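You operate a simulated robot arm through the tools that you are given. There is no shell and no other tool. Be economical: measure what you need, move in short steps, check, and stop when the job is done.

Carry out the task below with a simulated robot arm. There is one attempt and no reset: what you move stays moved.

TASK
Jack up the pallet of boxes, pull it to its blue floor square and lower it.
Fine: lever to Lift, pump till the pallet is clear of the floor; leave the lever at Lower and the forks down.

It is judged by the outcome, as a careful person would: the job done as asked, and still so three seconds after it is handed in. It fails if anything else is knocked over, pushed out of place, dropped, spilled or broken.

THE ROBOT
A 7-joint arm with a two-finger parallel gripper on a trunk, on a base that drives. Base frame: it is fixed to the floor where the robot stands at the start and does not move with it; the origin is under the middle of the robot, x ahead of it, y to its left, z up. Units: m, rad, N and s.
Its first joint turns from -2.897 to 2.897 rad. Places, roughly: blue pallet jack [0.3, 0.1, 0.2]; jack pump handle [0.3, 0, 0.7]; jack release lever [0.5, 0, 0.5]; pallet jack forks [0.5, 0.3, 0.1]. Payload 3.43 kg.
The TCP is the grasp point between the finger pads, 0.034 m short of the fingertips. In the tool frame z runs along the fingers and y along their closing line. Largest opening 0.128 m; finger width 0.024, thickness 0.012; the body of the gripper, 0.048 by 0.13 m, starts 0.096 m behind the TCP.
Orientation is that of the tool frame in the base frame, as a unit quaternion [w, x, y, z]. With the fingers straight down and closing along the base's y, the tool's x points along the base's -x, its y along +y and its z along -z.

THE INTERFACE
- The arm moves only by the tool jog_arm. Its argument "targets" is a list of rows, each a list of 7 numbers: the shift along the base's x, y, z in units of 500 mm (1.0 is 500 mm), then the turn, a rotation vector about the base's x, y, z in units of 60 degrees (1.0 is 60 degrees), then the finger opening in mm, from 0 to 128. In form: [[tx, ty, tz, wx, wy, wz, jaw], ...]. A call has 1 to 20 rows; each row is the pose to reach, as a shift and turn from the pose commanded when the call began. A call with a number of a shift or a turn outside -1 to 1 is refused whole. Each row takes 0.2 s and may step no farther than 0.05 m and 0.15 rad from the row before; otherwise, or with a gripper value out of range, the whole call is refused. Where a pose cannot be reached the arm comes as near as it can. A force on the tool above 90 N (or 10 N above the force at the start of the call, whichever is more), or a blocked arm, ends the call early, and 0.2 s more pass. The fingers move at their own pace (about 0.153 m/s each) and stop on an object; they squeeze with about 38 N. The grip force told is the motor's: it shows also when the fingers shut on nothing. Time passes only in rows, and 0.2 s behind the last, so rows that repeat a pose let the fingers close. The reply holds the time, the measured pose of the TCP, the force on the tool along the base axes, the opening and the grip force, in the units named above and with some noise, with the torque about the TCP (base axes, N m) and any sound that the robot's microphone picked up.
- Cameras (640 x 400 px; columns grow to the right, rows downward): "scene" is now at [0.1425, -0.0424, 1.529]; the picture's right is [-0.74, -0.68, -0.00], its down [-0.63, 0.69, -0.36] and it looks along [0.25, -0.27, -0.93] (base axes); focal length 214 px, centre (320, 200). "wrist" rides on the gripper at [0.076, -0.011, -0.16] in the tool frame; the picture's right is [0.15, 0.99, 0.00], its down [-0.88, 0.13, -0.46] and it looks along [-0.45, 0.07, 0.89] (tool axes); focal length 234 px, centre (320, 200). There is no depth. A picture from a camera that has moved, and an enlarged one, comes with that camera's place and axes in the base frame and with its lens.
- grab_frame(camera): a new picture of that camera. It takes no simulated time.
- base_move(legs): drives the robot by 1 to 6 legs, each [ahead, turn to the left] in m and rad, along the robot's own axes; the way and the turn of a leg run together, so that a leg with both is an arc; at most 1.5 m and 3.142 rad a leg. The arm and the cameras ride along, it lands a little off, and it stops where it bumps. It gives what a move gives.
- aim_head(pan, tilt): turns the head with the scene camera to pan (to the left, within 2.304 rad either way) and tilt (down, from -0.506 to 1.204), counted from straight ahead of the robot. It gives what a move gives.
- close_up(camera, box): a new picture of the part [left, top, right, bottom] of that camera's present view, enlarged. It takes no simulated time.
- hand_in(): hands the job in; it is judged then, once.

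Work in short steps. Places have to be worked out from the pictures, the camera data and where the tool is seen: move nearer, look again, correct. Check each grasp and each placing, and mend what went wrong. You have 120 turns and 98 pictures in all, those below and enlarged ones among them. Open the gripper and draw the arm clear of the work before you hand the job in, unless the task says otherwise; then end with one line.

The tools are called after ">>>" by a JSON object that holds its "method" and its "body". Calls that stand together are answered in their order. jog_arm: Moves the arm, as the interface text tells. Its arguments: {"type":"object","properties":{"targets":{"type":"array","items":{"type":"array","items":{"type":"number"}}}},"required":["targets"]} The other tools are called the same way: base_move (legs) drives the base; aim_head (pan, tilt) turns the head that bears the scene camera; grab_frame (camera) takes a picture; close_up (camera, box) takes an enlarged picture of a part of a camera's view; hand_in () hands the job in.

At the start:

```text
t: 0.0
ee_pos: [0.2066, -0.4246, 1.3841]
orientation: [-0.001, 0.001, 1.0, 0.0]
ft_force: [-0.1, -0.5, 0.1]
torque: [-0.04, 0.01, 0.01]
width: 0.1278
gripper_force: 0.1
robot x, y, heading: [-0.0022, 0.0022, -0.0]
head pan, tilt: [-0.827, 1.201]
```

scene: 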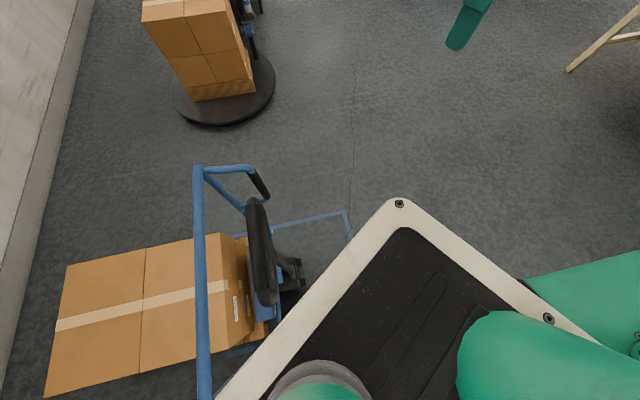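
wrist: 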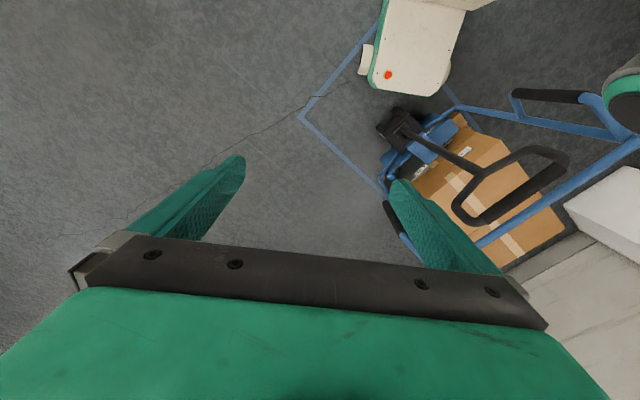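

I look about with the head first, to see the jack, the pallet and the blue square.

>>> {"method": "aim_head", "body": {"pan": 0.4, "tilt": 1.0}}

>>> {"method": "grab_frame", "body": {"camera": "scene"}}

```text
t: 1.4
ee_pos: [0.2066, -0.4245, 1.3838]
orientation: [0.0, 0.001, 1.0, -0.001]
ft_force: [0.1, 0.0, 1.4]
torque: [-0.03, 0.0, 0.0]
width: 0.128
gripper_force: 0.0
robot x, y, heading: [0.0005, -0.0022, -0.0]
head pan, tilt: [0.4, 1.0]
```

```text
95 pictures are left
camera scene: at [0.1689, 0.0258, 1.5416], right [0.39, -0.92, 0.0], down [-0.78, -0.33, -0.54], along [0.5, 0.21, -0.84], focal length 214 px, centre (320, 200)
```

scene: 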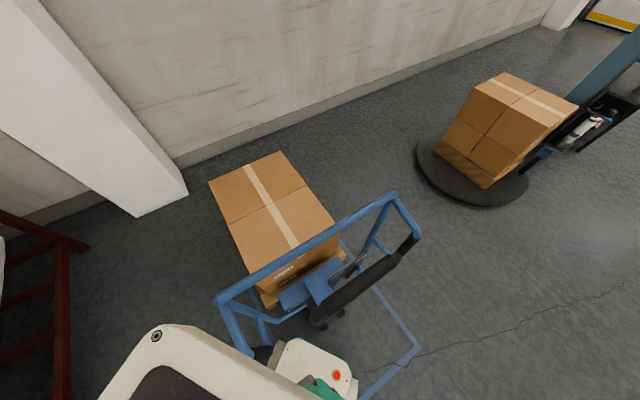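

I look straight ahead, and lower, to tell the blue frame from the jack.

>>> {"method": "aim_head", "body": {"pan": 0.0, "tilt": 1.2}}

>>> {"method": "grab_frame", "body": {"camera": "scene"}}

>>> {"method": "close_up", "body": {"camera": "wrist", "box": [290, 0, 640, 270]}}

```text
t: 2.3
ee_pos: [0.2061, -0.4232, 1.385]
orientation: [0.0, 0.001, 1.0, 0.0]
ft_force: [-0.4, -0.5, 0.9]
torque: [-0.02, -0.03, -0.01]
width: 0.1282
gripper_force: 0.1
robot x, y, heading: [-0.0002, 0.0009, -0.003]
head pan, tilt: [0.0, 1.201]
```

```text
94 pictures are left
camera scene: at [0.1606, -0.0012, 1.5291], right [0.0, -1.0, 0.0], down [-0.93, 0.0, -0.36], along [0.36, 0.0, -0.93], focal length 214 px, centre (320, 200)
```

scene: 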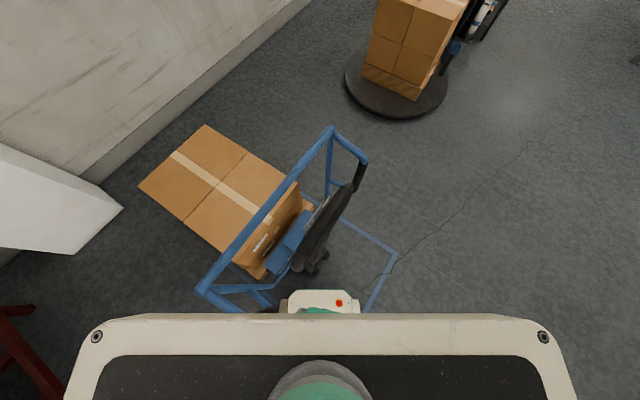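

```text
1.48 times, centred on (465, 135) of wrist
camera zoom: at [0.1292, -0.4345, 1.5435], right [-0.15, 0.99, 0.0], down [0.88, 0.13, 0.46], along [0.45, 0.07, -0.89], focal length 347 px, centre (105, 296)
```

zoom: 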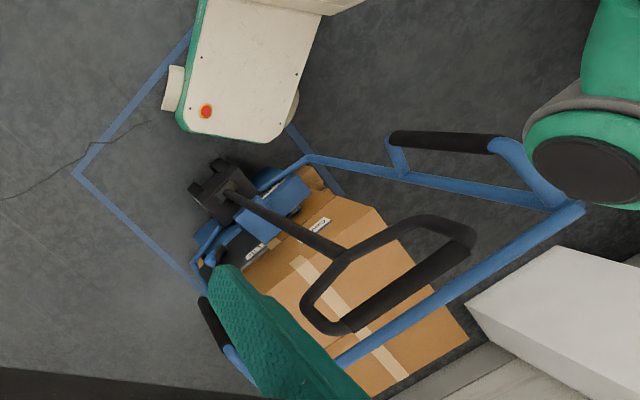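

The blue floor square's near corner is about (0.35,-0.54), and its side lines run at roughly 55° and 145°; the pallet must come straight back along about -(0.58,0.81). Before I drive I look at the room right and left.

>>> {"method": "aim_head", "body": {"pan": -1.6, "tilt": 0.7}}

>>> {"method": "grab_frame", "body": {"camera": "scene"}}

>>> {"method": "aim_head", "body": {"pan": -2.3, "tilt": 0.8}}

>>> {"method": "grab_frame", "body": {"camera": "scene"}}

>>> {"method": "aim_head", "body": {"pan": 2.3, "tilt": 0.8}}

>>> {"method": "grab_frame", "body": {"camera": "scene"}}

```text
t: 4.0
ee_pos: [0.2062, -0.4241, 1.3835]
orientation: [0.0, 0.001, 1.0, 0.0]
ft_force: [-0.2, 0.5, 0.5]
torque: [-0.03, 0.02, -0.03]
width: 0.128
gripper_force: 0.1
robot x, y, heading: [0.0011, -0.0005, 0.0]
head pan, tilt: [-1.6, 0.7]
```

```text
92 pictures are left
camera scene: at [0.1022, -0.0861, 1.565], right [-1.0, 0.03, 0.0], down [0.02, 0.64, -0.76], along [-0.02, -0.76, -0.64], focal length 214 px, centre (320, 200)
```

scene: 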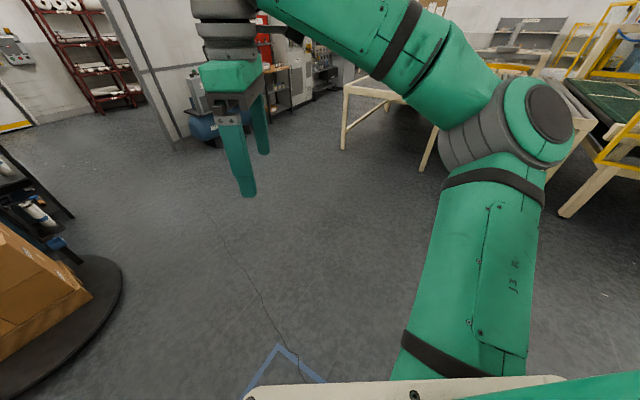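

```text
t: 5.0
ee_pos: [0.2057, -0.4243, 1.3845]
orientation: [0.0, 0.001, 1.0, 0.0]
ft_force: [0.1, 0.0, -0.1]
torque: [-0.03, -0.06, 0.02]
width: 0.128
gripper_force: 0.0
robot x, y, heading: [-0.0022, 0.0013, 0.001]
head pan, tilt: [-2.3, 0.799]
```

```text
91 pictures are left
camera scene: at [0.051, -0.0614, 1.5568], right [-0.75, 0.67, 0.0], down [0.48, 0.54, -0.7], along [-0.46, -0.52, -0.72], focal length 214 px, centre (320, 200)
```

scene: 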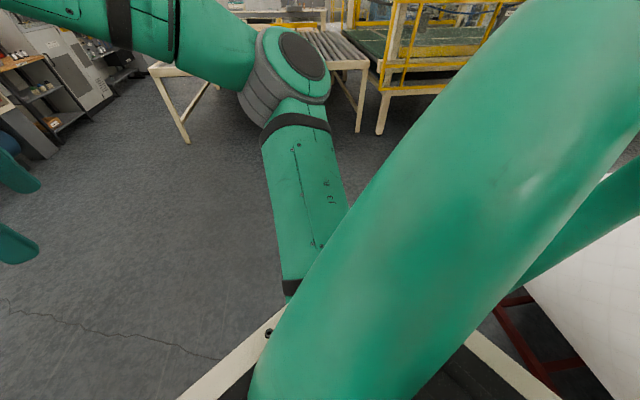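

```text
t: 8.7
ee_pos: [0.2056, -0.4239, 1.3833]
orientation: [0.0, 0.0, 1.0, 0.0]
ft_force: [0.3, -0.6, 0.0]
torque: [0.01, 0.0, 0.0]
width: 0.1281
gripper_force: 0.1
robot x, y, heading: [-0.0027, -0.0005, 0.001]
head pan, tilt: [2.3, 0.799]
```

```text
90 pictures are left
camera scene: at [0.051, 0.0589, 1.5568], right [0.75, 0.67, 0.0], down [0.48, -0.53, -0.7], along [-0.46, 0.52, -0.72], focal length 214 px, centre (320, 200)
```

scene: 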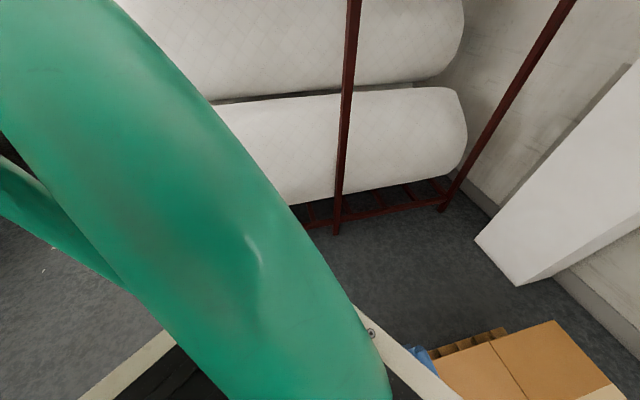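

Free floor lies to my right and behind; I back off from the jack first, then go round to its handle side, at about (-0.2,-0.7) facing along the jack (0.95 rad).

>>> {"method": "base_move", "body": {"legs": [[-0.3, 0], [0, -1.43], [0.7, 0], [0, 2.38]]}}

>>> {"method": "aim_head", "body": {"pan": 0, "tilt": 0.85}}

>>> {"method": "grab_frame", "body": {"camera": "scene"}}

>>> {"method": "grab_frame", "body": {"camera": "wrist"}}

```text
t: 24.8
ee_pos: [0.2835, -0.7212, 1.3833]
orientation: [0.001, -0.504, 0.864, 0.0]
ft_force: [0.1, -0.5, -0.3]
torque: [0.01, 0.0, -0.01]
width: 0.128
gripper_force: 0.1
robot x, y, heading: [-0.1845, -0.693, 1.057]
head pan, tilt: [2.3, 0.799]
```

```text
t: 26.9
ee_pos: [0.2841, -0.7211, 1.3836]
orientation: [0.0, -0.504, 0.863, 0.0]
ft_force: [0.5, 0.1, -0.1]
torque: [-0.02, -0.01, -0.03]
width: 0.1282
gripper_force: 0.0
robot x, y, heading: [-0.1875, -0.6874, 1.052]
head pan, tilt: [0.0, 0.85]
```

```text
89 pictures are left
camera scene: at [-0.0971, -0.5337, 1.5528], right [0.87, -0.49, 0.0], down [-0.37, -0.65, -0.66], along [0.32, 0.58, -0.75], focal length 214 px, centre (320, 200)
```

scene: 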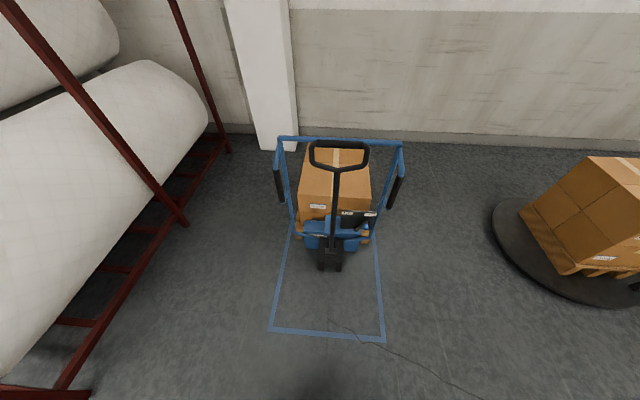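

```text
88 pictures are left
camera wrist: at [0.2552, -0.7918, 1.5435], right [-0.93, 0.36, 0.0], down [0.32, 0.83, 0.46], along [0.16, 0.43, -0.89], focal length 234 px, centre (320, 200)
```

wrist: 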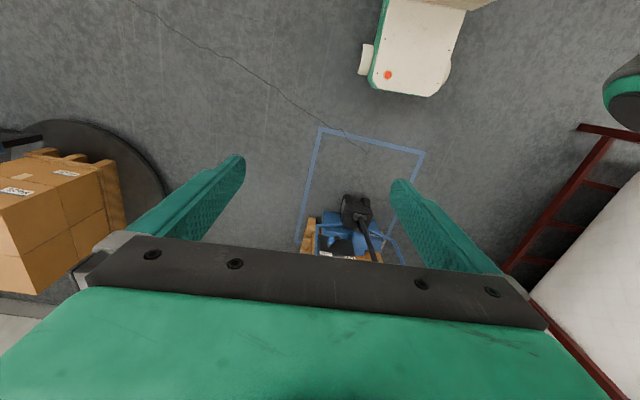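

A clear view now: loop handle on a black pole, the blue guard frame behind, the square's near edge between us. I enlarge the jack to find the release lever.

>>> {"method": "close_up", "body": {"camera": "scene", "box": [260, 120, 420, 220]}}

>>> {"method": "close_up", "body": {"camera": "scene", "box": [280, 190, 400, 280]}}

```text
4.00 times, centred on (340, 170) of scene
camera zoom: at [-0.0971, -0.5337, 1.5528], right [0.87, -0.49, 0.0], down [-0.37, -0.65, -0.66], along [0.32, 0.58, -0.75], focal length 858 px, centre (240, 320)
```

zoom: 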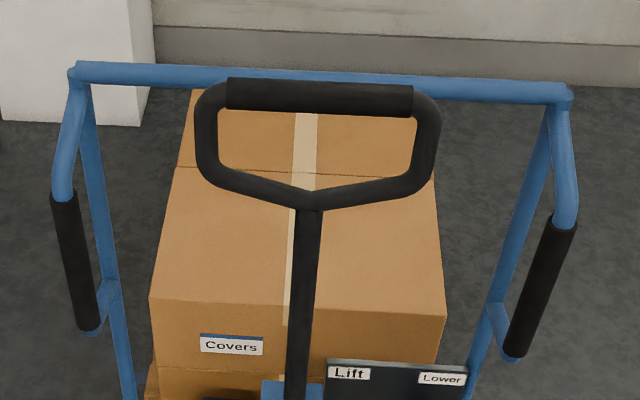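

```text
4.44 times, centred on (340, 235) of scene
camera zoom: at [-0.0971, -0.5337, 1.5528], right [0.87, -0.49, 0.0], down [-0.37, -0.65, -0.66], along [0.32, 0.58, -0.75], focal length 953 px, centre (231, 44)
```

zoom: 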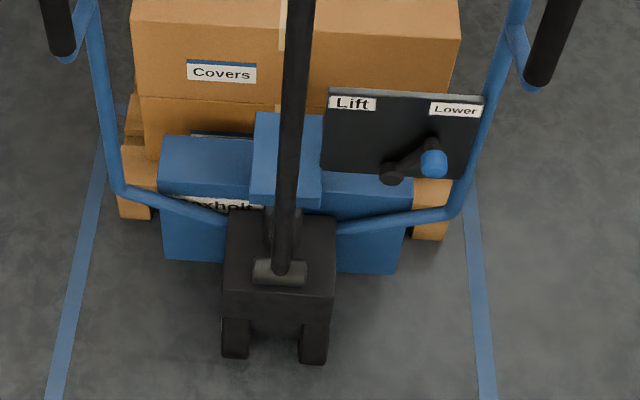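

Triangulating gives pole pivot ≈(0.305,0.045,0.27), loop grip bar ≈(0.26,-0.025,1.14), release lever on a plate right of the pole marked Lift (left) / Lower (right); the jack axis is about 0.977 rad. I square up with it and try the arm in free space, lowering the tool tilted 45° forward, fingers closing.

>>> {"method": "base_move", "body": {"legs": [[0, -0.075]]}}

>>> {"method": "jog_arm", "body": {"targets": [[-0.005, 0.028, -0.07, 0.052, -0.035, 0, 100], [-0.011, 0.056, -0.14, 0.104, -0.07, 0, 60], [-0.016, 0.083, -0.21, 0.156, -0.105, 0, 20], [-0.022, 0.111, -0.28, 0.207, -0.14, 0, 0], [-0.027, 0.139, -0.35, 0.259, -0.175, 0, 0], [-0.032, 0.167, -0.42, 0.311, -0.21, 0, 0], [-0.038, 0.194, -0.49, 0.363, -0.245, 0, 0], [-0.043, 0.222, -0.56, 0.415, -0.28, 0, 0], [-0.049, 0.25, -0.63, 0.467, -0.315, 0, 0], [-0.054, 0.278, -0.7, 0.518, -0.35, 0, 0], [-0.06, 0.305, -0.77, 0.57, -0.385, 0, 0], [-0.065, 0.333, -0.84, 0.622, -0.419, 0, 0]]}}

>>> {"method": "grab_frame", "body": {"camera": "scene"}}

```text
t: 27.8
ee_pos: [0.2803, -0.7585, 1.3852]
orientation: [0.001, -0.468, 0.883, 0.001]
ft_force: [-0.4, 0.4, -0.5]
torque: [0.0, 0.03, 0.05]
width: 0.1279
gripper_force: 0.2
robot x, y, heading: [-0.187, -0.6894, 0.97]
head pan, tilt: [0.0, 0.85]
```

```text
t: 30.4
ee_pos: [0.2471, -0.5925, 0.9625]
orientation: [0.339, -0.433, 0.816, 0.179]
ft_force: [0.0, -0.2, -0.2]
torque: [0.01, -0.01, 0.0]
width: 0.0
gripper_force: 33.0
robot x, y, heading: [-0.1871, -0.6933, 0.975]
head pan, tilt: [0.0, 0.85]
```

```text
85 pictures are left
camera scene: at [-0.0846, -0.5415, 1.5528], right [0.83, -0.56, 0.0], down [-0.42, -0.62, -0.66], along [0.37, 0.55, -0.75], focal length 214 px, centre (320, 200)
```

scene: 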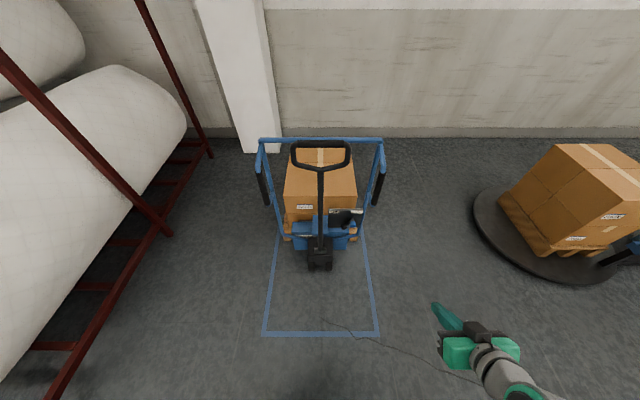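

The arm followed well. I continue down and forward in free space toward lever height.

>>> {"method": "jog_arm", "body": {"targets": [[-0.003, 0.031, -0.07, 0, 0, 0, 0], [-0.006, 0.062, -0.14, 0, 0, 0, 0], [-0.01, 0.093, -0.21, 0, 0, 0, 0], [-0.013, 0.124, -0.28, 0, 0, 0, 0], [-0.016, 0.155, -0.35, 0, 0, 0, 0], [-0.019, 0.186, -0.42, 0, 0, 0, 0], [-0.022, 0.217, -0.49, 0, 0, 0, 0], [-0.026, 0.248, -0.56, 0, 0, 0, 0], [-0.029, 0.279, -0.63, 0, 0, 0, 0], [-0.032, 0.31, -0.7, 0, 0, 0, 0]]}}

>>> {"method": "grab_frame", "body": {"camera": "wrist"}}

>>> {"method": "grab_frame", "body": {"camera": "scene"}}

```text
t: 32.6
ee_pos: [0.2314, -0.4375, 0.6121]
orientation: [0.338, -0.434, 0.815, 0.18]
ft_force: [-0.6, 0.8, -0.2]
torque: [0.02, -0.02, -0.02]
width: 0.0
gripper_force: 32.8
robot x, y, heading: [-0.1925, -0.6923, 0.977]
head pan, tilt: [0.0, 0.85]
```

```text
84 pictures are left
camera wrist: at [0.1465, -0.5808, 0.6723], right [-0.88, 0.47, -0.1], down [0.06, 0.32, 0.95], along [0.48, 0.82, -0.31], focal length 234 px, centre (320, 200)
```

wrist: 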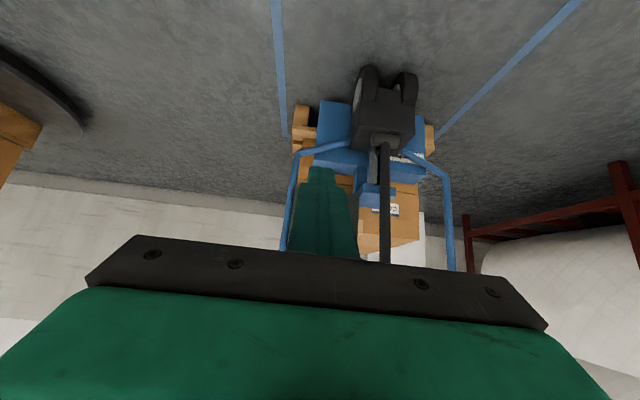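

```text
83 pictures are left
camera scene: at [-0.0847, -0.5413, 1.5528], right [0.83, -0.56, 0.0], down [-0.42, -0.62, -0.66], along [0.37, 0.55, -0.75], focal length 214 px, centre (320, 200)
```

scene: 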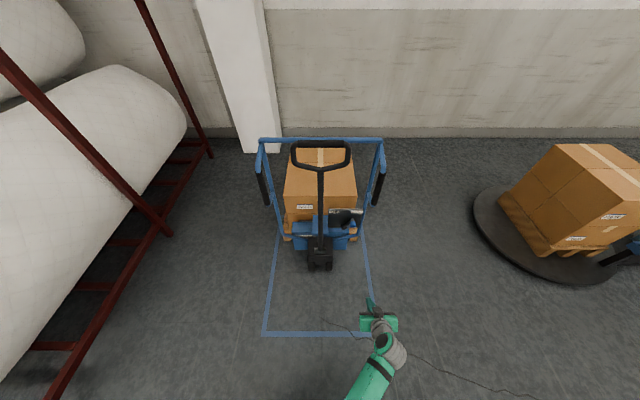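

Everything clear. I drive 0.2 m nearer and look at the lever with both cameras.

>>> {"method": "base_move", "body": {"legs": [[0.2, 0]]}}

>>> {"method": "grab_frame", "body": {"camera": "wrist"}}

>>> {"method": "grab_frame", "body": {"camera": "scene"}}

```text
t: 34.2
ee_pos: [0.3453, -0.2691, 0.6143]
orientation: [0.338, -0.433, 0.816, 0.18]
ft_force: [0.4, 0.2, 0.4]
torque: [0.02, 0.01, -0.02]
width: 0.0
gripper_force: 33.1
robot x, y, heading: [-0.0726, -0.5237, 0.984]
head pan, tilt: [0.0, 0.85]
```

```text
82 pictures are left
camera wrist: at [0.2601, -0.4119, 0.6727], right [-0.88, 0.47, -0.1], down [0.06, 0.32, 0.95], along [0.47, 0.82, -0.31], focal length 234 px, centre (320, 200)
```

wrist: 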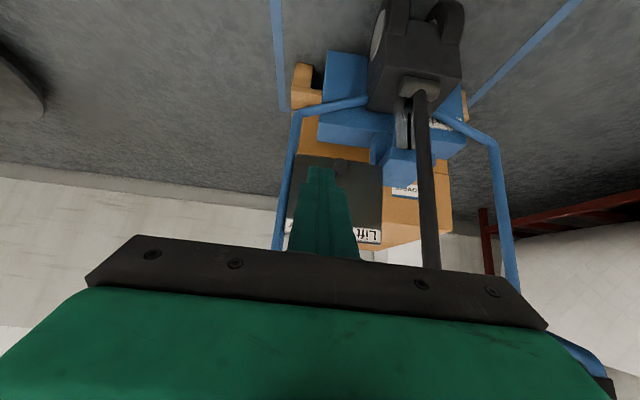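

```text
81 pictures are left
camera scene: at [0.0289, -0.3725, 1.5528], right [0.83, -0.56, 0.0], down [-0.42, -0.62, -0.66], along [0.37, 0.55, -0.75], focal length 214 px, centre (320, 200)
```

scene: 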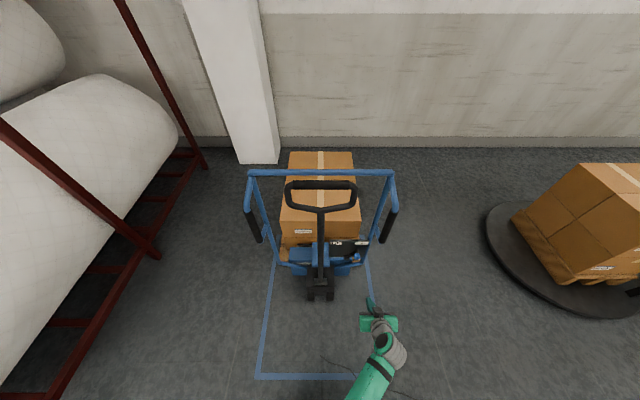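

I enlarge the lever in the scene view to get its place from two camera stations.

>>> {"method": "close_up", "body": {"camera": "scene", "box": [300, 220, 400, 310]}}

>>> {"method": "close_up", "body": {"camera": "wrist", "box": [260, 60, 480, 260]}}

```text
4.44 times, centred on (350, 265) of scene
camera zoom: at [0.0289, -0.3725, 1.5528], right [0.83, -0.56, 0.0], down [-0.42, -0.62, -0.66], along [0.37, 0.55, -0.75], focal length 953 px, centre (187, -89)
```

zoom: 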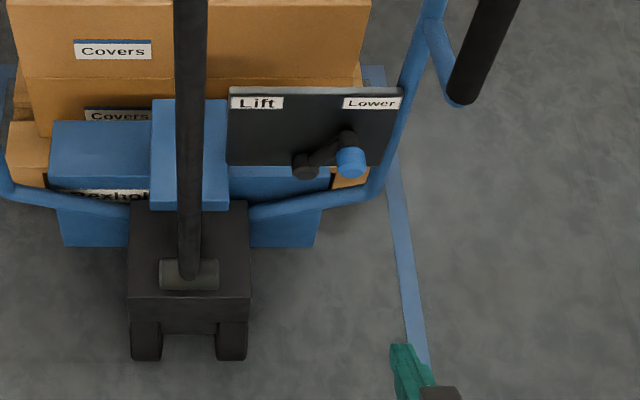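

```text
2.00 times, centred on (370, 160) of wrist
camera zoom: at [0.2601, -0.4119, 0.6727], right [-0.88, 0.47, -0.1], down [0.06, 0.32, 0.95], along [0.47, 0.82, -0.31], focal length 468 px, centre (220, 280)
```

zoom: 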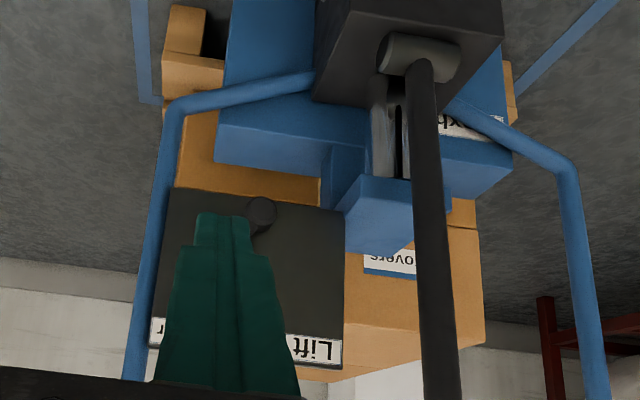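

Lever hub ≈(0.451,-0.005,0.456), knob pointing out to the operator ≈(0.475,-0.06,0.52), up-right = Lower. I open the fingers to 75 mm and come up in front of the knob, then look.

>>> {"method": "jog_arm", "body": {"targets": [[0.032, 0.05, -0.024, 0, 0, 0, 75], [0.063, 0.1, -0.048, 0, 0, 0, 75], [0.095, 0.15, -0.072, 0, 0, 0, 75], [0.126, 0.2, -0.096, 0, 0, 0, 75], [0.158, 0.254, -0.12, 0, 0, 0, 75]]}}

>>> {"method": "close_up", "body": {"camera": "scene", "box": [300, 220, 400, 310]}}

>>> {"method": "grab_frame", "body": {"camera": "wrist"}}

```text
t: 35.4
ee_pos: [0.4254, -0.1417, 0.5568]
orientation: [0.339, -0.433, 0.815, 0.181]
ft_force: [0.5, -0.3, -0.6]
torque: [0.02, -0.01, -0.01]
width: 0.0751
gripper_force: 0.1
robot x, y, heading: [-0.0757, -0.523, 0.972]
head pan, tilt: [0.0, 0.85]
```

```text
4.44 times, centred on (350, 265) of scene
camera zoom: at [0.0288, -0.3726, 1.5528], right [0.83, -0.56, 0.0], down [-0.42, -0.62, -0.66], along [0.37, 0.55, -0.75], focal length 953 px, centre (187, -89)
```

zoom: 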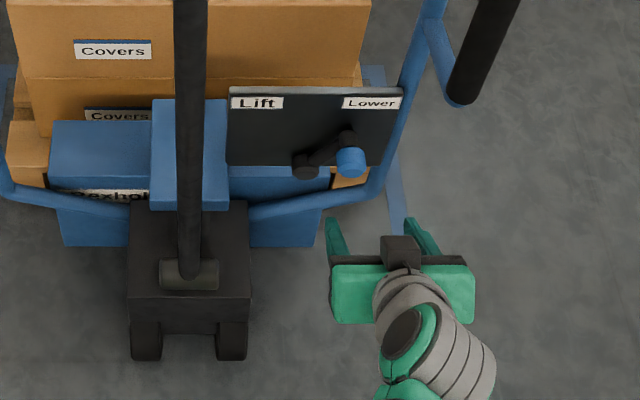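

```text
77 pictures are left
camera wrist: at [0.3412, -0.2866, 0.6152], right [-0.88, 0.47, -0.1], down [0.06, 0.32, 0.95], along [0.48, 0.82, -0.31], focal length 234 px, centre (320, 200)
```

wrist: 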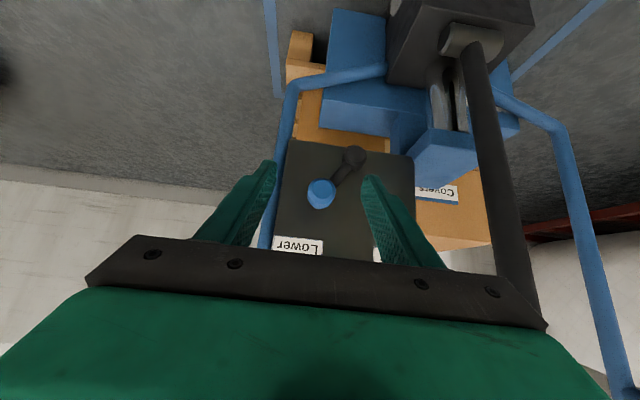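

The knob front sits at ≈(0.484,-0.043,0.51), centred between the fingers. I slide forward to straddle it and narrow the fingers to 50 mm.

>>> {"method": "jog_arm", "body": {"targets": [[0.03, 0.049, -0.021, 0, 0, 0, 75], [0.06, 0.098, -0.042, 0, 0, 0, 75], [0.09, 0.147, -0.063, 0, 0, 0, 75], [0.12, 0.196, -0.084, 0, 0, 0, 75], [0.12, 0.196, -0.084, 0, 0, 0, 50]]}}

>>> {"method": "grab_frame", "body": {"camera": "wrist"}}

>>> {"method": "close_up", "body": {"camera": "scene", "box": [300, 220, 400, 310]}}

```text
t: 36.6
ee_pos: [0.4805, -0.0398, 0.5106]
orientation: [0.338, -0.433, 0.816, 0.181]
ft_force: [-24.8, -8.2, 22.4]
torque: [0.66, 0.71, -0.02]
width: 0.0586
gripper_force: 6.8
robot x, y, heading: [-0.0777, -0.5202, 0.977]
head pan, tilt: [0.0, 0.85]
```

```text
76 pictures are left
camera wrist: at [0.3975, -0.1849, 0.5696], right [-0.88, 0.47, -0.1], down [0.06, 0.32, 0.95], along [0.47, 0.82, -0.31], focal length 234 px, centre (320, 200)
```

wrist: 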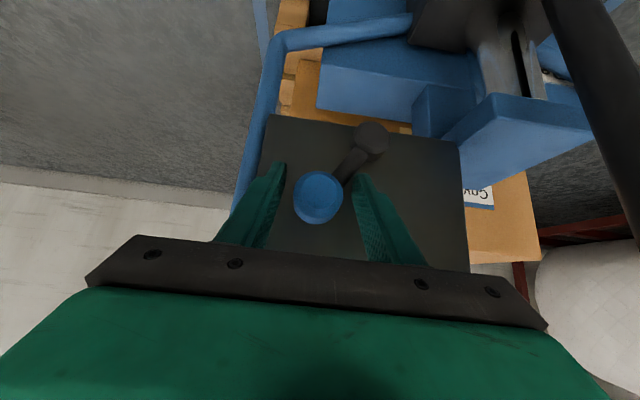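

```text
4.44 times, centred on (350, 265) of scene
camera zoom: at [0.0279, -0.3733, 1.5529], right [0.83, -0.56, 0.0], down [-0.42, -0.62, -0.66], along [0.37, 0.55, -0.75], focal length 953 px, centre (187, -89)
```

zoom: 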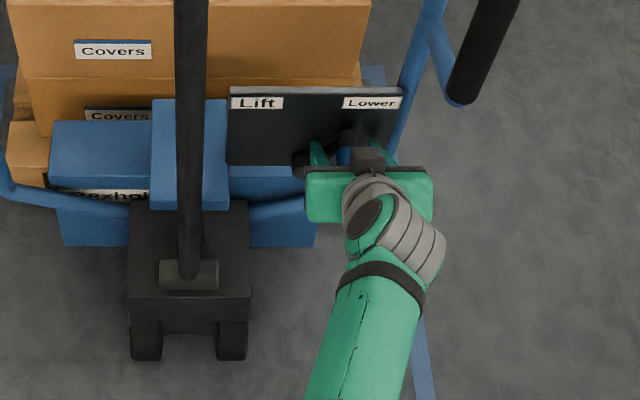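

The left fingertip seems to bear on the lever arm and the tips lightly on the plate (about 30 N). I ease back and up a centimetre with 60 mm opening.

>>> {"method": "jog_arm", "body": {"targets": [[-0.008, -0.012, 0.016, 0, 0, 0, 62], [-0.016, -0.024, 0.028, 0, 0, 0, 62]]}}

>>> {"method": "grab_frame", "body": {"camera": "wrist"}}

```text
t: 37.2
ee_pos: [0.4751, -0.0558, 0.5248]
orientation: [0.339, -0.432, 0.816, 0.18]
ft_force: [-0.2, -0.7, -0.3]
torque: [0.01, 0.01, -0.01]
width: 0.0618
gripper_force: 0.1
robot x, y, heading: [-0.0742, -0.5232, 0.974]
head pan, tilt: [0.0, 0.85]
```

```text
74 pictures are left
camera wrist: at [0.3905, -0.1986, 0.5838], right [-0.88, 0.47, -0.1], down [0.06, 0.32, 0.95], along [0.48, 0.82, -0.31], focal length 234 px, centre (320, 200)
```

wrist: 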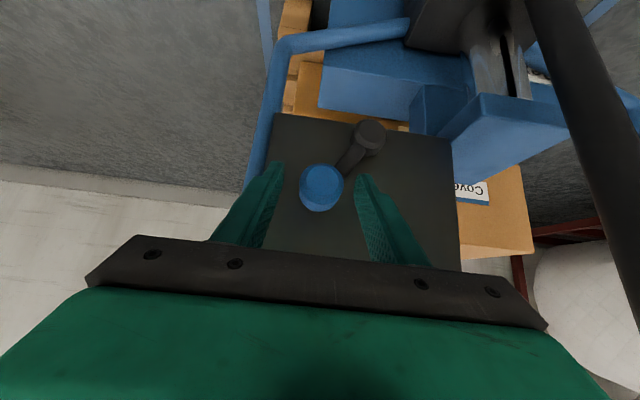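

Free of contact now, knob between the fingers. I narrow to 48 mm and sweep the knob along its arc to the left toward Lift.

>>> {"method": "jog_arm", "body": {"targets": [[0, 0, 0, 0, 0, 0, 48], [-0.031, 0.021, 0.019, 0, 0, 0, 48], [-0.0645, 0.0435, 0.028, 0, 0, 0, 48], [-0.099, 0.067, 0.027, 0, 0, 0, 48], [-0.132, 0.089, 0.014, 0, 0, 0, 48], [-0.148, 0.1, 0.004, 0, 0, 0, 48]]}}

>>> {"method": "grab_frame", "body": {"camera": "wrist"}}

>>> {"method": "close_up", "body": {"camera": "scene", "box": [300, 220, 400, 310]}}

```text
t: 38.6
ee_pos: [0.3995, -0.0054, 0.5258]
orientation: [0.337, -0.433, 0.816, 0.18]
ft_force: [0.9, -0.2, 0.0]
torque: [-0.03, 0.02, 0.03]
width: 0.0479
gripper_force: 0.0
robot x, y, heading: [-0.0771, -0.5239, 0.979]
head pan, tilt: [0.0, 0.85]
```

```text
73 pictures are left
camera wrist: at [0.3153, -0.1485, 0.5854], right [-0.88, 0.47, -0.1], down [0.06, 0.32, 0.95], along [0.47, 0.82, -0.31], focal length 234 px, centre (320, 200)
```

wrist: 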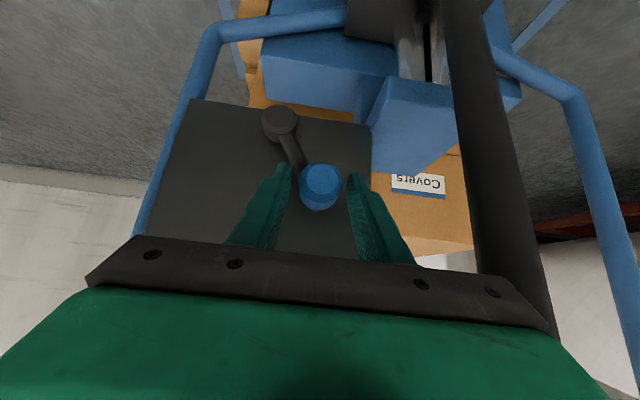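

```text
4.44 times, centred on (350, 265) of scene
camera zoom: at [0.0289, -0.3725, 1.5527], right [0.83, -0.56, 0.0], down [-0.42, -0.62, -0.66], along [0.37, 0.55, -0.75], focal length 953 px, centre (187, -89)
```

zoom: 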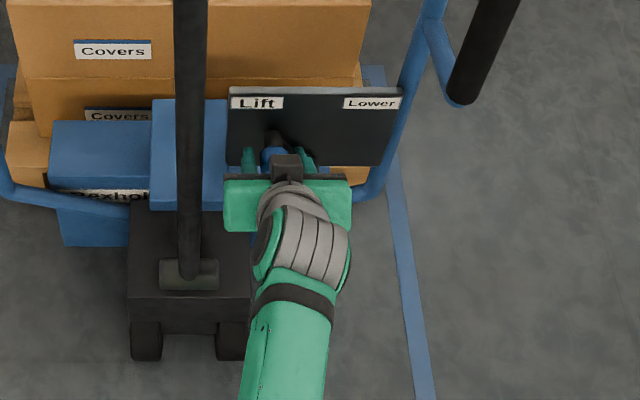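

The knob has swung left with no remaining force. I nudge a little farther to feel the Lift stop, minding the pole.

>>> {"method": "jog_arm", "body": {"targets": [[-0.011, 0.0075, -0.008, 0, 0, 0, 48], [-0.02, 0.0135, -0.018, 0, 0, 0, 48]]}}

>>> {"method": "grab_frame", "body": {"camera": "wrist"}}

```text
t: 39.2
ee_pos: [0.3927, 0.0009, 0.5196]
orientation: [0.339, -0.433, 0.816, 0.18]
ft_force: [3.6, -10.1, 11.4]
torque: [0.0, -0.53, -0.48]
width: 0.0529
gripper_force: 4.4
robot x, y, heading: [-0.07, -0.5219, 0.977]
head pan, tilt: [0.0, 0.85]
```

```text
71 pictures are left
camera wrist: at [0.3074, -0.1425, 0.5776], right [-0.88, 0.47, -0.1], down [0.06, 0.32, 0.95], along [0.48, 0.82, -0.31], focal length 234 px, centre (320, 200)
```

wrist: 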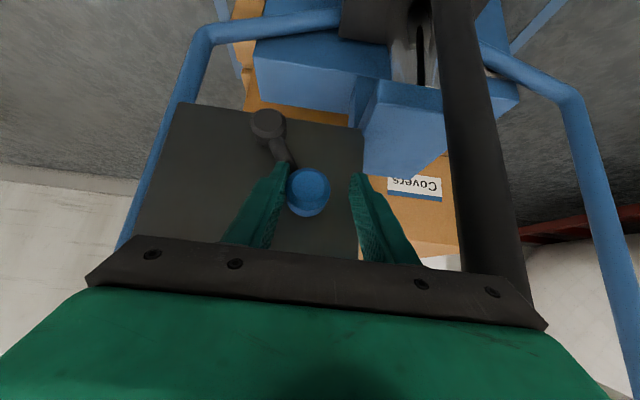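

The stop is felt: the lever is at Lift. I open and back straight out toward the operator side.

>>> {"method": "jog_arm", "body": {"targets": [[0.012, -0.008, 0.006, 0, 0, 0, 70], [-0.03, -0.07, 0.02, 0, 0, 0, 75], [-0.07, -0.14, 0.04, 0, 0, 0, 75], [-0.11, -0.21, 0.05, 0, 0, 0, 75], [-0.15, -0.28, 0.05, 0, 0, 0, 75], [-0.19, -0.35, 0.05, 0, 0, 0, 75]]}}

>>> {"method": "close_up", "body": {"camera": "scene", "box": [260, 160, 420, 310]}}

```text
t: 40.6
ee_pos: [0.2963, -0.1734, 0.5422]
orientation: [0.338, -0.434, 0.815, 0.181]
ft_force: [0.3, -0.8, 0.0]
torque: [-0.02, -0.02, -0.04]
width: 0.0747
gripper_force: 0.1
robot x, y, heading: [-0.0743, -0.521, 0.977]
head pan, tilt: [0.0, 0.85]
```

```text
2.67 times, centred on (340, 235) of scene
camera zoom: at [0.029, -0.3723, 1.5527], right [0.83, -0.56, 0.0], down [-0.42, -0.62, -0.66], along [0.37, 0.55, -0.75], focal length 572 px, centre (267, 107)
```

zoom: 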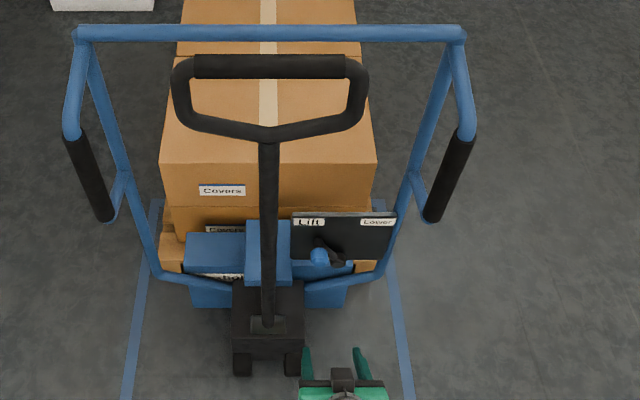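

The lever now points to Lift. Next the pump: I back the base 0.1 m, raise the arm and roll the gripper so it closes across the horizontal grip bar (at u≈0.13, z≈1.14).

>>> {"method": "base_move", "body": {"legs": [[-0.1, 0]]}}

>>> {"method": "jog_arm", "body": {"targets": [[0, 0, 0.073, 0.05, 0.0745, -0.09, 75], [0, 0, 0.146, 0.1, 0.149, -0.18, 75], [0, 0, 0.218, 0.151, 0.224, -0.27, 75], [0, 0, 0.291, 0.201, 0.298, -0.36, 75], [0, 0, 0.364, 0.251, 0.373, -0.45, 75], [0, 0, 0.437, 0.302, 0.447, -0.54, 75], [0, 0, 0.51, 0.352, 0.522, -0.63, 75], [0, 0, 0.582, 0.402, 0.596, -0.72, 75], [0, 0, 0.655, 0.452, 0.671, -0.81, 75], [0, 0, 0.728, 0.503, 0.745, -0.9, 75], [0, 0, 0.8, 0.553, 0.82, -0.99, 75]]}}

>>> {"method": "grab_frame", "body": {"camera": "scene"}}

```text
t: 41.7
ee_pos: [0.2428, -0.2554, 0.5416]
orientation: [0.337, -0.434, 0.816, 0.18]
ft_force: [0.1, 0.7, 0.0]
torque: [0.0, -0.03, 0.0]
width: 0.0751
gripper_force: 0.0
robot x, y, heading: [-0.1288, -0.6052, 0.977]
head pan, tilt: [0.0, 0.85]
```

```text
t: 44.1
ee_pos: [0.2472, -0.2495, 0.9397]
orientation: [0.13, 0.225, 0.896, 0.359]
ft_force: [-1.2, 0.5, 0.3]
torque: [0.0, -0.03, 0.0]
width: 0.0748
gripper_force: 0.2
out of reach, approached as far as the arm can: row 11
robot x, y, heading: [-0.1319, -0.603, 0.978]
head pan, tilt: [0.0, 0.85]
```

```text
69 pictures are left
camera scene: at [-0.0265, -0.4547, 1.5528], right [0.83, -0.56, 0.0], down [-0.42, -0.62, -0.66], along [0.37, 0.55, -0.75], focal length 214 px, centre (320, 200)
```

scene: 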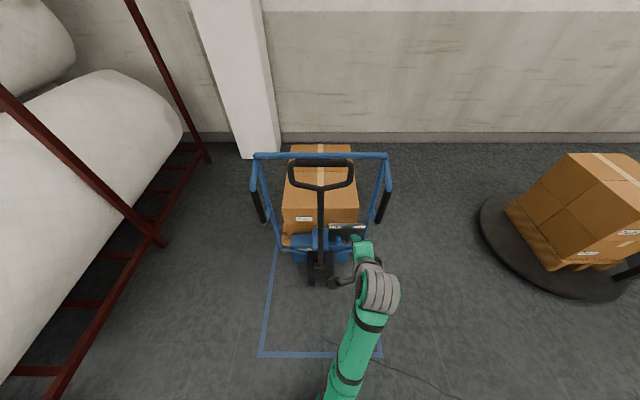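

Roll nearly complete (6° short, good enough). I go to the pre-grasp above and in front of the bar's middle.

>>> {"method": "jog_arm", "body": {"targets": [[-0.01, 0.037, 0.075, 0, 0, 0, 80], [-0.019, 0.074, 0.15, 0, 0, 0, 80], [-0.029, 0.11, 0.225, 0, 0, 0, 80], [-0.038, 0.147, 0.3, 0, 0, 0, 80], [-0.048, 0.184, 0.375, 0, 0, 0, 80], [-0.058, 0.22, 0.45, 0, 0, 0, 80], [-0.067, 0.257, 0.525, 0, 0, 0, 80], [-0.077, 0.294, 0.6, 0, 0, 0, 80]]}}

>>> {"method": "grab_frame", "body": {"camera": "scene"}}

>>> {"method": "grab_frame", "body": {"camera": "wrist"}}

```text
t: 45.9
ee_pos: [0.2051, -0.1019, 1.2394]
orientation: [0.13, 0.224, 0.896, 0.36]
ft_force: [0.1, 0.0, -0.7]
torque: [0.03, 0.01, 0.03]
width: 0.0797
gripper_force: 0.0
out of reach, approached as far as the arm can: row 1, 2
robot x, y, heading: [-0.1285, -0.6049, 0.98]
head pan, tilt: [0.0, 0.85]
```

```text
68 pictures are left
camera scene: at [-0.0262, -0.4547, 1.5527], right [0.83, -0.56, 0.0], down [-0.42, -0.62, -0.66], along [0.37, 0.55, -0.75], focal length 214 px, centre (320, 200)
```

scene: 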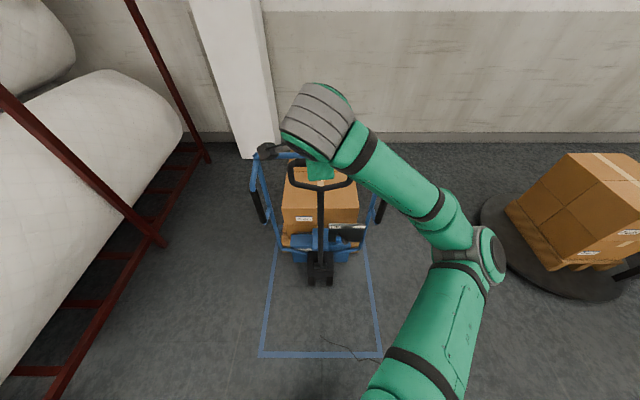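

```text
67 pictures are left
camera wrist: at [0.0729, -0.1645, 1.3387], right [0.18, 0.71, 0.68], down [0.62, -0.62, 0.48], along [0.76, 0.34, -0.55], focal length 234 px, centre (320, 200)
```

wrist: 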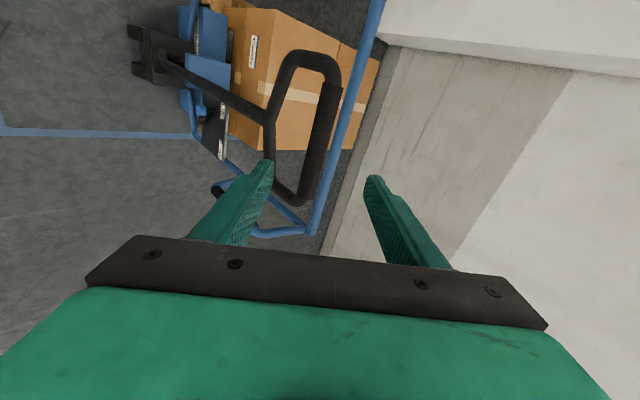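

The bar's middle is confirmed near (0.255,-0.015,1.138). I move in along the tool axis to straddle it at 70 mm opening.

>>> {"method": "jog_arm", "body": {"targets": [[0.022, 0.033, -0.04, 0, 0, 0, 70], [0.045, 0.066, -0.08, 0, 0, 0, 70], [0.067, 0.1, -0.12, 0, 0, 0, 70], [0.09, 0.133, -0.16, 0, 0, 0, 70], [0.112, 0.166, -0.2, 0, 0, 0, 70]]}}

>>> {"method": "grab_frame", "body": {"camera": "wrist"}}

```text
t: 47.1
ee_pos: [0.2632, -0.0192, 1.1389]
orientation: [0.131, 0.224, 0.897, 0.358]
ft_force: [0.8, -0.5, -0.7]
torque: [0.01, 0.0, 0.01]
width: 0.0702
gripper_force: 0.0
robot x, y, heading: [-0.131, -0.603, 0.984]
head pan, tilt: [0.0, 0.85]
```

```text
66 pictures are left
camera wrist: at [0.1304, -0.0816, 1.2378], right [0.18, 0.71, 0.68], down [0.62, -0.62, 0.48], along [0.76, 0.34, -0.55], focal length 234 px, centre (320, 200)
```

wrist: 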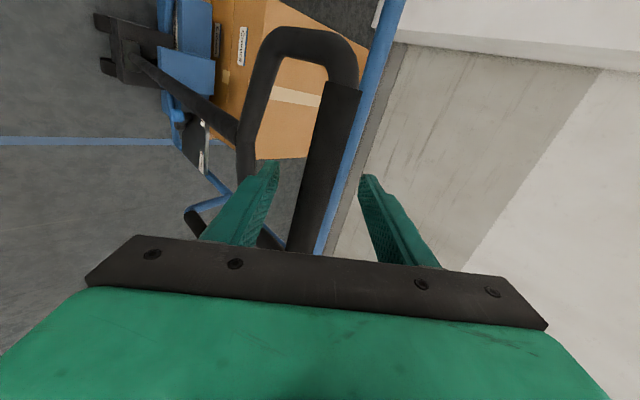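

The bar lies between the pads. I close on it.

>>> {"method": "jog_arm", "body": {"targets": [[0, 0, 0, 0, 0, 0, 40], [0, 0, 0, 0, 0, 0, 20], [0, 0, 0, 0, 0, 0, 20]]}}

>>> {"method": "grab_frame", "body": {"camera": "wrist"}}

```text
t: 47.9
ee_pos: [0.2632, -0.02, 1.138]
orientation: [0.13, 0.225, 0.897, 0.358]
ft_force: [-8.5, -16.9, -18.1]
torque: [-0.17, 0.89, -0.99]
width: 0.03
gripper_force: 45.2
robot x, y, heading: [-0.1301, -0.6077, 0.973]
head pan, tilt: [0.0, 0.85]
```

```text
65 pictures are left
camera wrist: at [0.1302, -0.0819, 1.237], right [0.18, 0.71, 0.68], down [0.62, -0.62, 0.48], along [0.76, 0.34, -0.55], focal length 234 px, centre (320, 200)
```

wrist: 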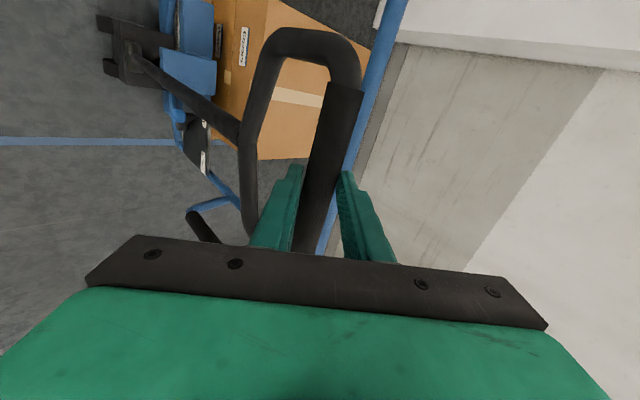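

Held firmly (30 mm). I pull the handle through a first small arc, to 15° lean, feeling the force.

>>> {"method": "jog_arm", "body": {"targets": [[-0.041, -0.061, -0.009, 0, 0, 0, 20], [-0.083, -0.123, -0.02, 0, 0, 0, 20], [-0.125, -0.185, -0.035, 0, 0, 0, 20], [-0.166, -0.246, -0.053, 0, 0, 0, 20]]}}

>>> {"method": "grab_frame", "body": {"camera": "scene"}}

```text
t: 48.9
ee_pos: [0.1799, -0.1452, 1.1179]
orientation: [0.132, 0.223, 0.893, 0.367]
ft_force: [-19.6, 1.3, 72.9]
torque: [2.01, 0.24, -0.2]
width: 0.03
gripper_force: 45.5
robot x, y, heading: [-0.1301, -0.6019, 0.978]
head pan, tilt: [0.0, 0.85]
```

```text
64 pictures are left
camera scene: at [-0.0282, -0.4562, 1.5531], right [0.83, -0.56, 0.0], down [-0.42, -0.62, -0.66], along [0.37, 0.55, -0.75], focal length 214 px, centre (320, 200)
```

scene: 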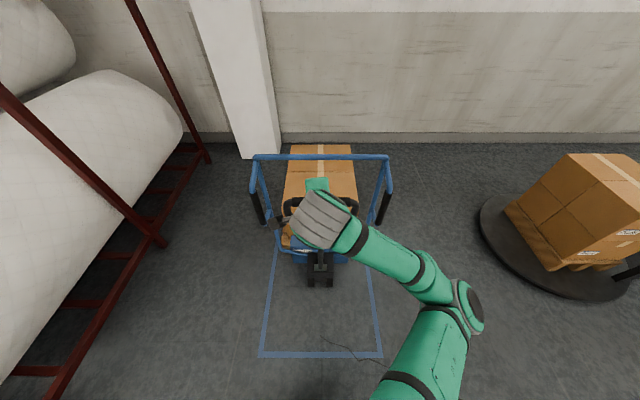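

The upward 73 N shows my arc was too steep; the real lean was ~2.6° at start (pivot u≈0.17). I continue on the corrected arc toward 30°, with the fingers just loose around the bar.

>>> {"method": "jog_arm", "body": {"targets": [[-0.041, -0.061, -0.004, 0, 0, 0, 33], [-0.082, -0.122, -0.025, 0, 0, 0, 33], [-0.123, -0.182, -0.05, 0, 0, 0, 33], [-0.162, -0.24, -0.077, 0, 0, 0, 33], [-0.201, -0.298, -0.108, 0, 0, 0, 33], [-0.239, -0.354, -0.141, 0, 0, 0, 33], [-0.276, -0.41, -0.178, 0, 0, 0, 33]]}}

>>> {"method": "grab_frame", "body": {"camera": "scene"}}

```text
t: 50.6
ee_pos: [0.2002, -0.1814, 1.017]
orientation: [0.106, 0.165, 0.904, 0.379]
ft_force: [-26.4, 0.7, 55.2]
torque: [-2.76, -0.93, -2.43]
width: 0.0519
gripper_force: 15.9
out of reach, approached as far as the arm can: row 1, 2, 3, 4, 5, 6, 7
robot x, y, heading: [-0.129, -0.6045, 0.978]
head pan, tilt: [0.0, 0.85]
stopped in row 7: the force on the tool passed its limit at 174 N (the readings are from after the stop); the commanded pose is now the measured one
```

```text
63 pictures are left
camera scene: at [-0.0283, -0.4557, 1.553], right [0.83, -0.56, 0.0], down [-0.42, -0.62, -0.66], along [0.37, 0.55, -0.75], focal length 214 px, centre (320, 200)
```

scene: 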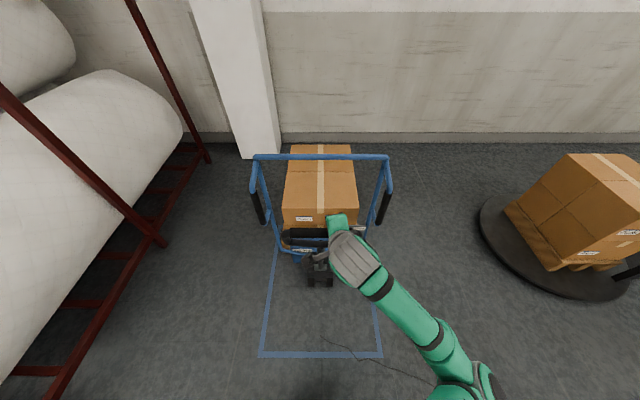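

The arm ran into its own limits and slid to the right; I look closely at the hold.

>>> {"method": "close_up", "body": {"camera": "scene", "box": [240, 150, 400, 290]}}

>>> {"method": "grab_frame", "body": {"camera": "wrist"}}

```text
2.86 times, centred on (320, 220) of scene
camera zoom: at [-0.0283, -0.4557, 1.553], right [0.83, -0.56, 0.0], down [-0.42, -0.62, -0.66], along [0.37, 0.55, -0.75], focal length 613 px, centre (320, 143)
```

zoom: 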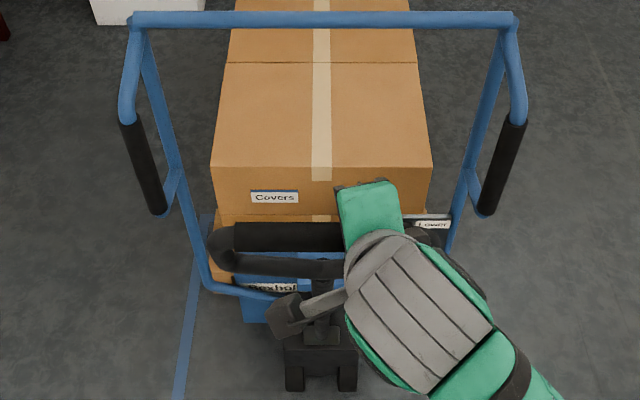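

```text
61 pictures are left
camera wrist: at [0.0763, -0.2621, 1.1136], right [0.08, 0.71, 0.7], down [0.7, -0.55, 0.47], along [0.71, 0.45, -0.54], focal length 234 px, centre (320, 200)
```

wrist: 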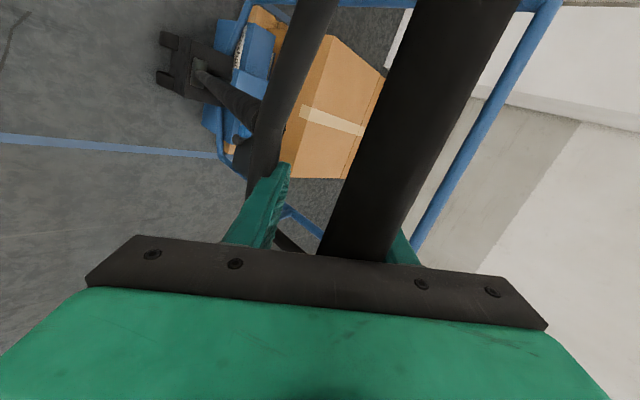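

The bar has worked deep into the fingers. I open wide and back out along the tool axis, then I'll re-grip with the gripper rolled the other way for more joint range.

>>> {"method": "jog_arm", "body": {"targets": [[0, 0, 0, 0, 0, 0, 85], [-0.018, -0.036, 0.045, 0, 0, 0, 85], [-0.036, -0.072, 0.09, 0, 0, 0, 85], [-0.054, -0.108, 0.135, 0, 0, 0, 85], [-0.072, -0.144, 0.18, 0, 0, 0, 85], [-0.082, -0.169, 0.23, 0, 0, 0, 85]]}}

>>> {"method": "close_up", "body": {"camera": "scene", "box": [220, 120, 420, 300]}}

>>> {"method": "grab_frame", "body": {"camera": "wrist"}}

```text
t: 52.0
ee_pos: [0.2274, -0.2149, 1.1521]
orientation: [0.105, 0.167, 0.907, 0.372]
ft_force: [0.5, -0.2, -0.3]
torque: [0.0, 0.01, 0.0]
width: 0.085
gripper_force: 0.0
out of reach, approached as far as the arm can: row 2, 3, 4, 5, 6
robot x, y, heading: [-0.127, -0.6041, 0.977]
head pan, tilt: [0.0, 0.85]
```

```text
2.22 times, centred on (320, 210) of scene
camera zoom: at [-0.0264, -0.4547, 1.5527], right [0.83, -0.56, 0.0], down [-0.42, -0.62, -0.66], along [0.37, 0.55, -0.75], focal length 477 px, centre (320, 178)
```

zoom: 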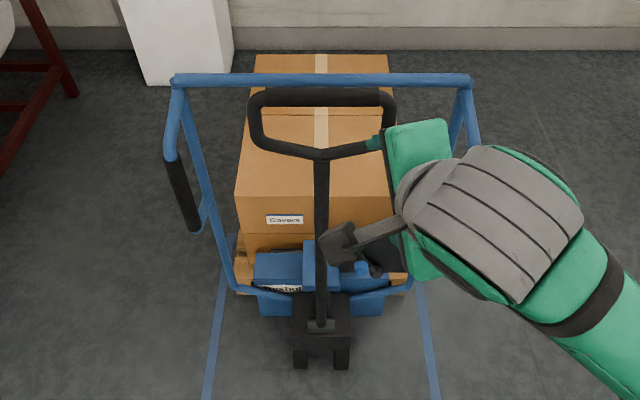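

```text
59 pictures are left
camera wrist: at [0.1042, -0.2936, 1.2508], right [0.09, 0.71, 0.69], down [0.7, -0.54, 0.47], along [0.71, 0.44, -0.55], focal length 234 px, centre (320, 200)
```

wrist: 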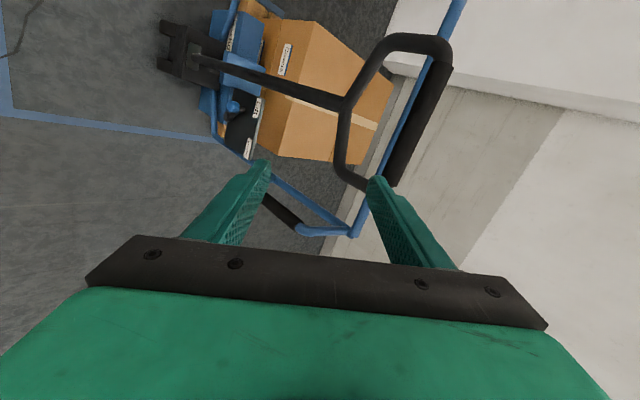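

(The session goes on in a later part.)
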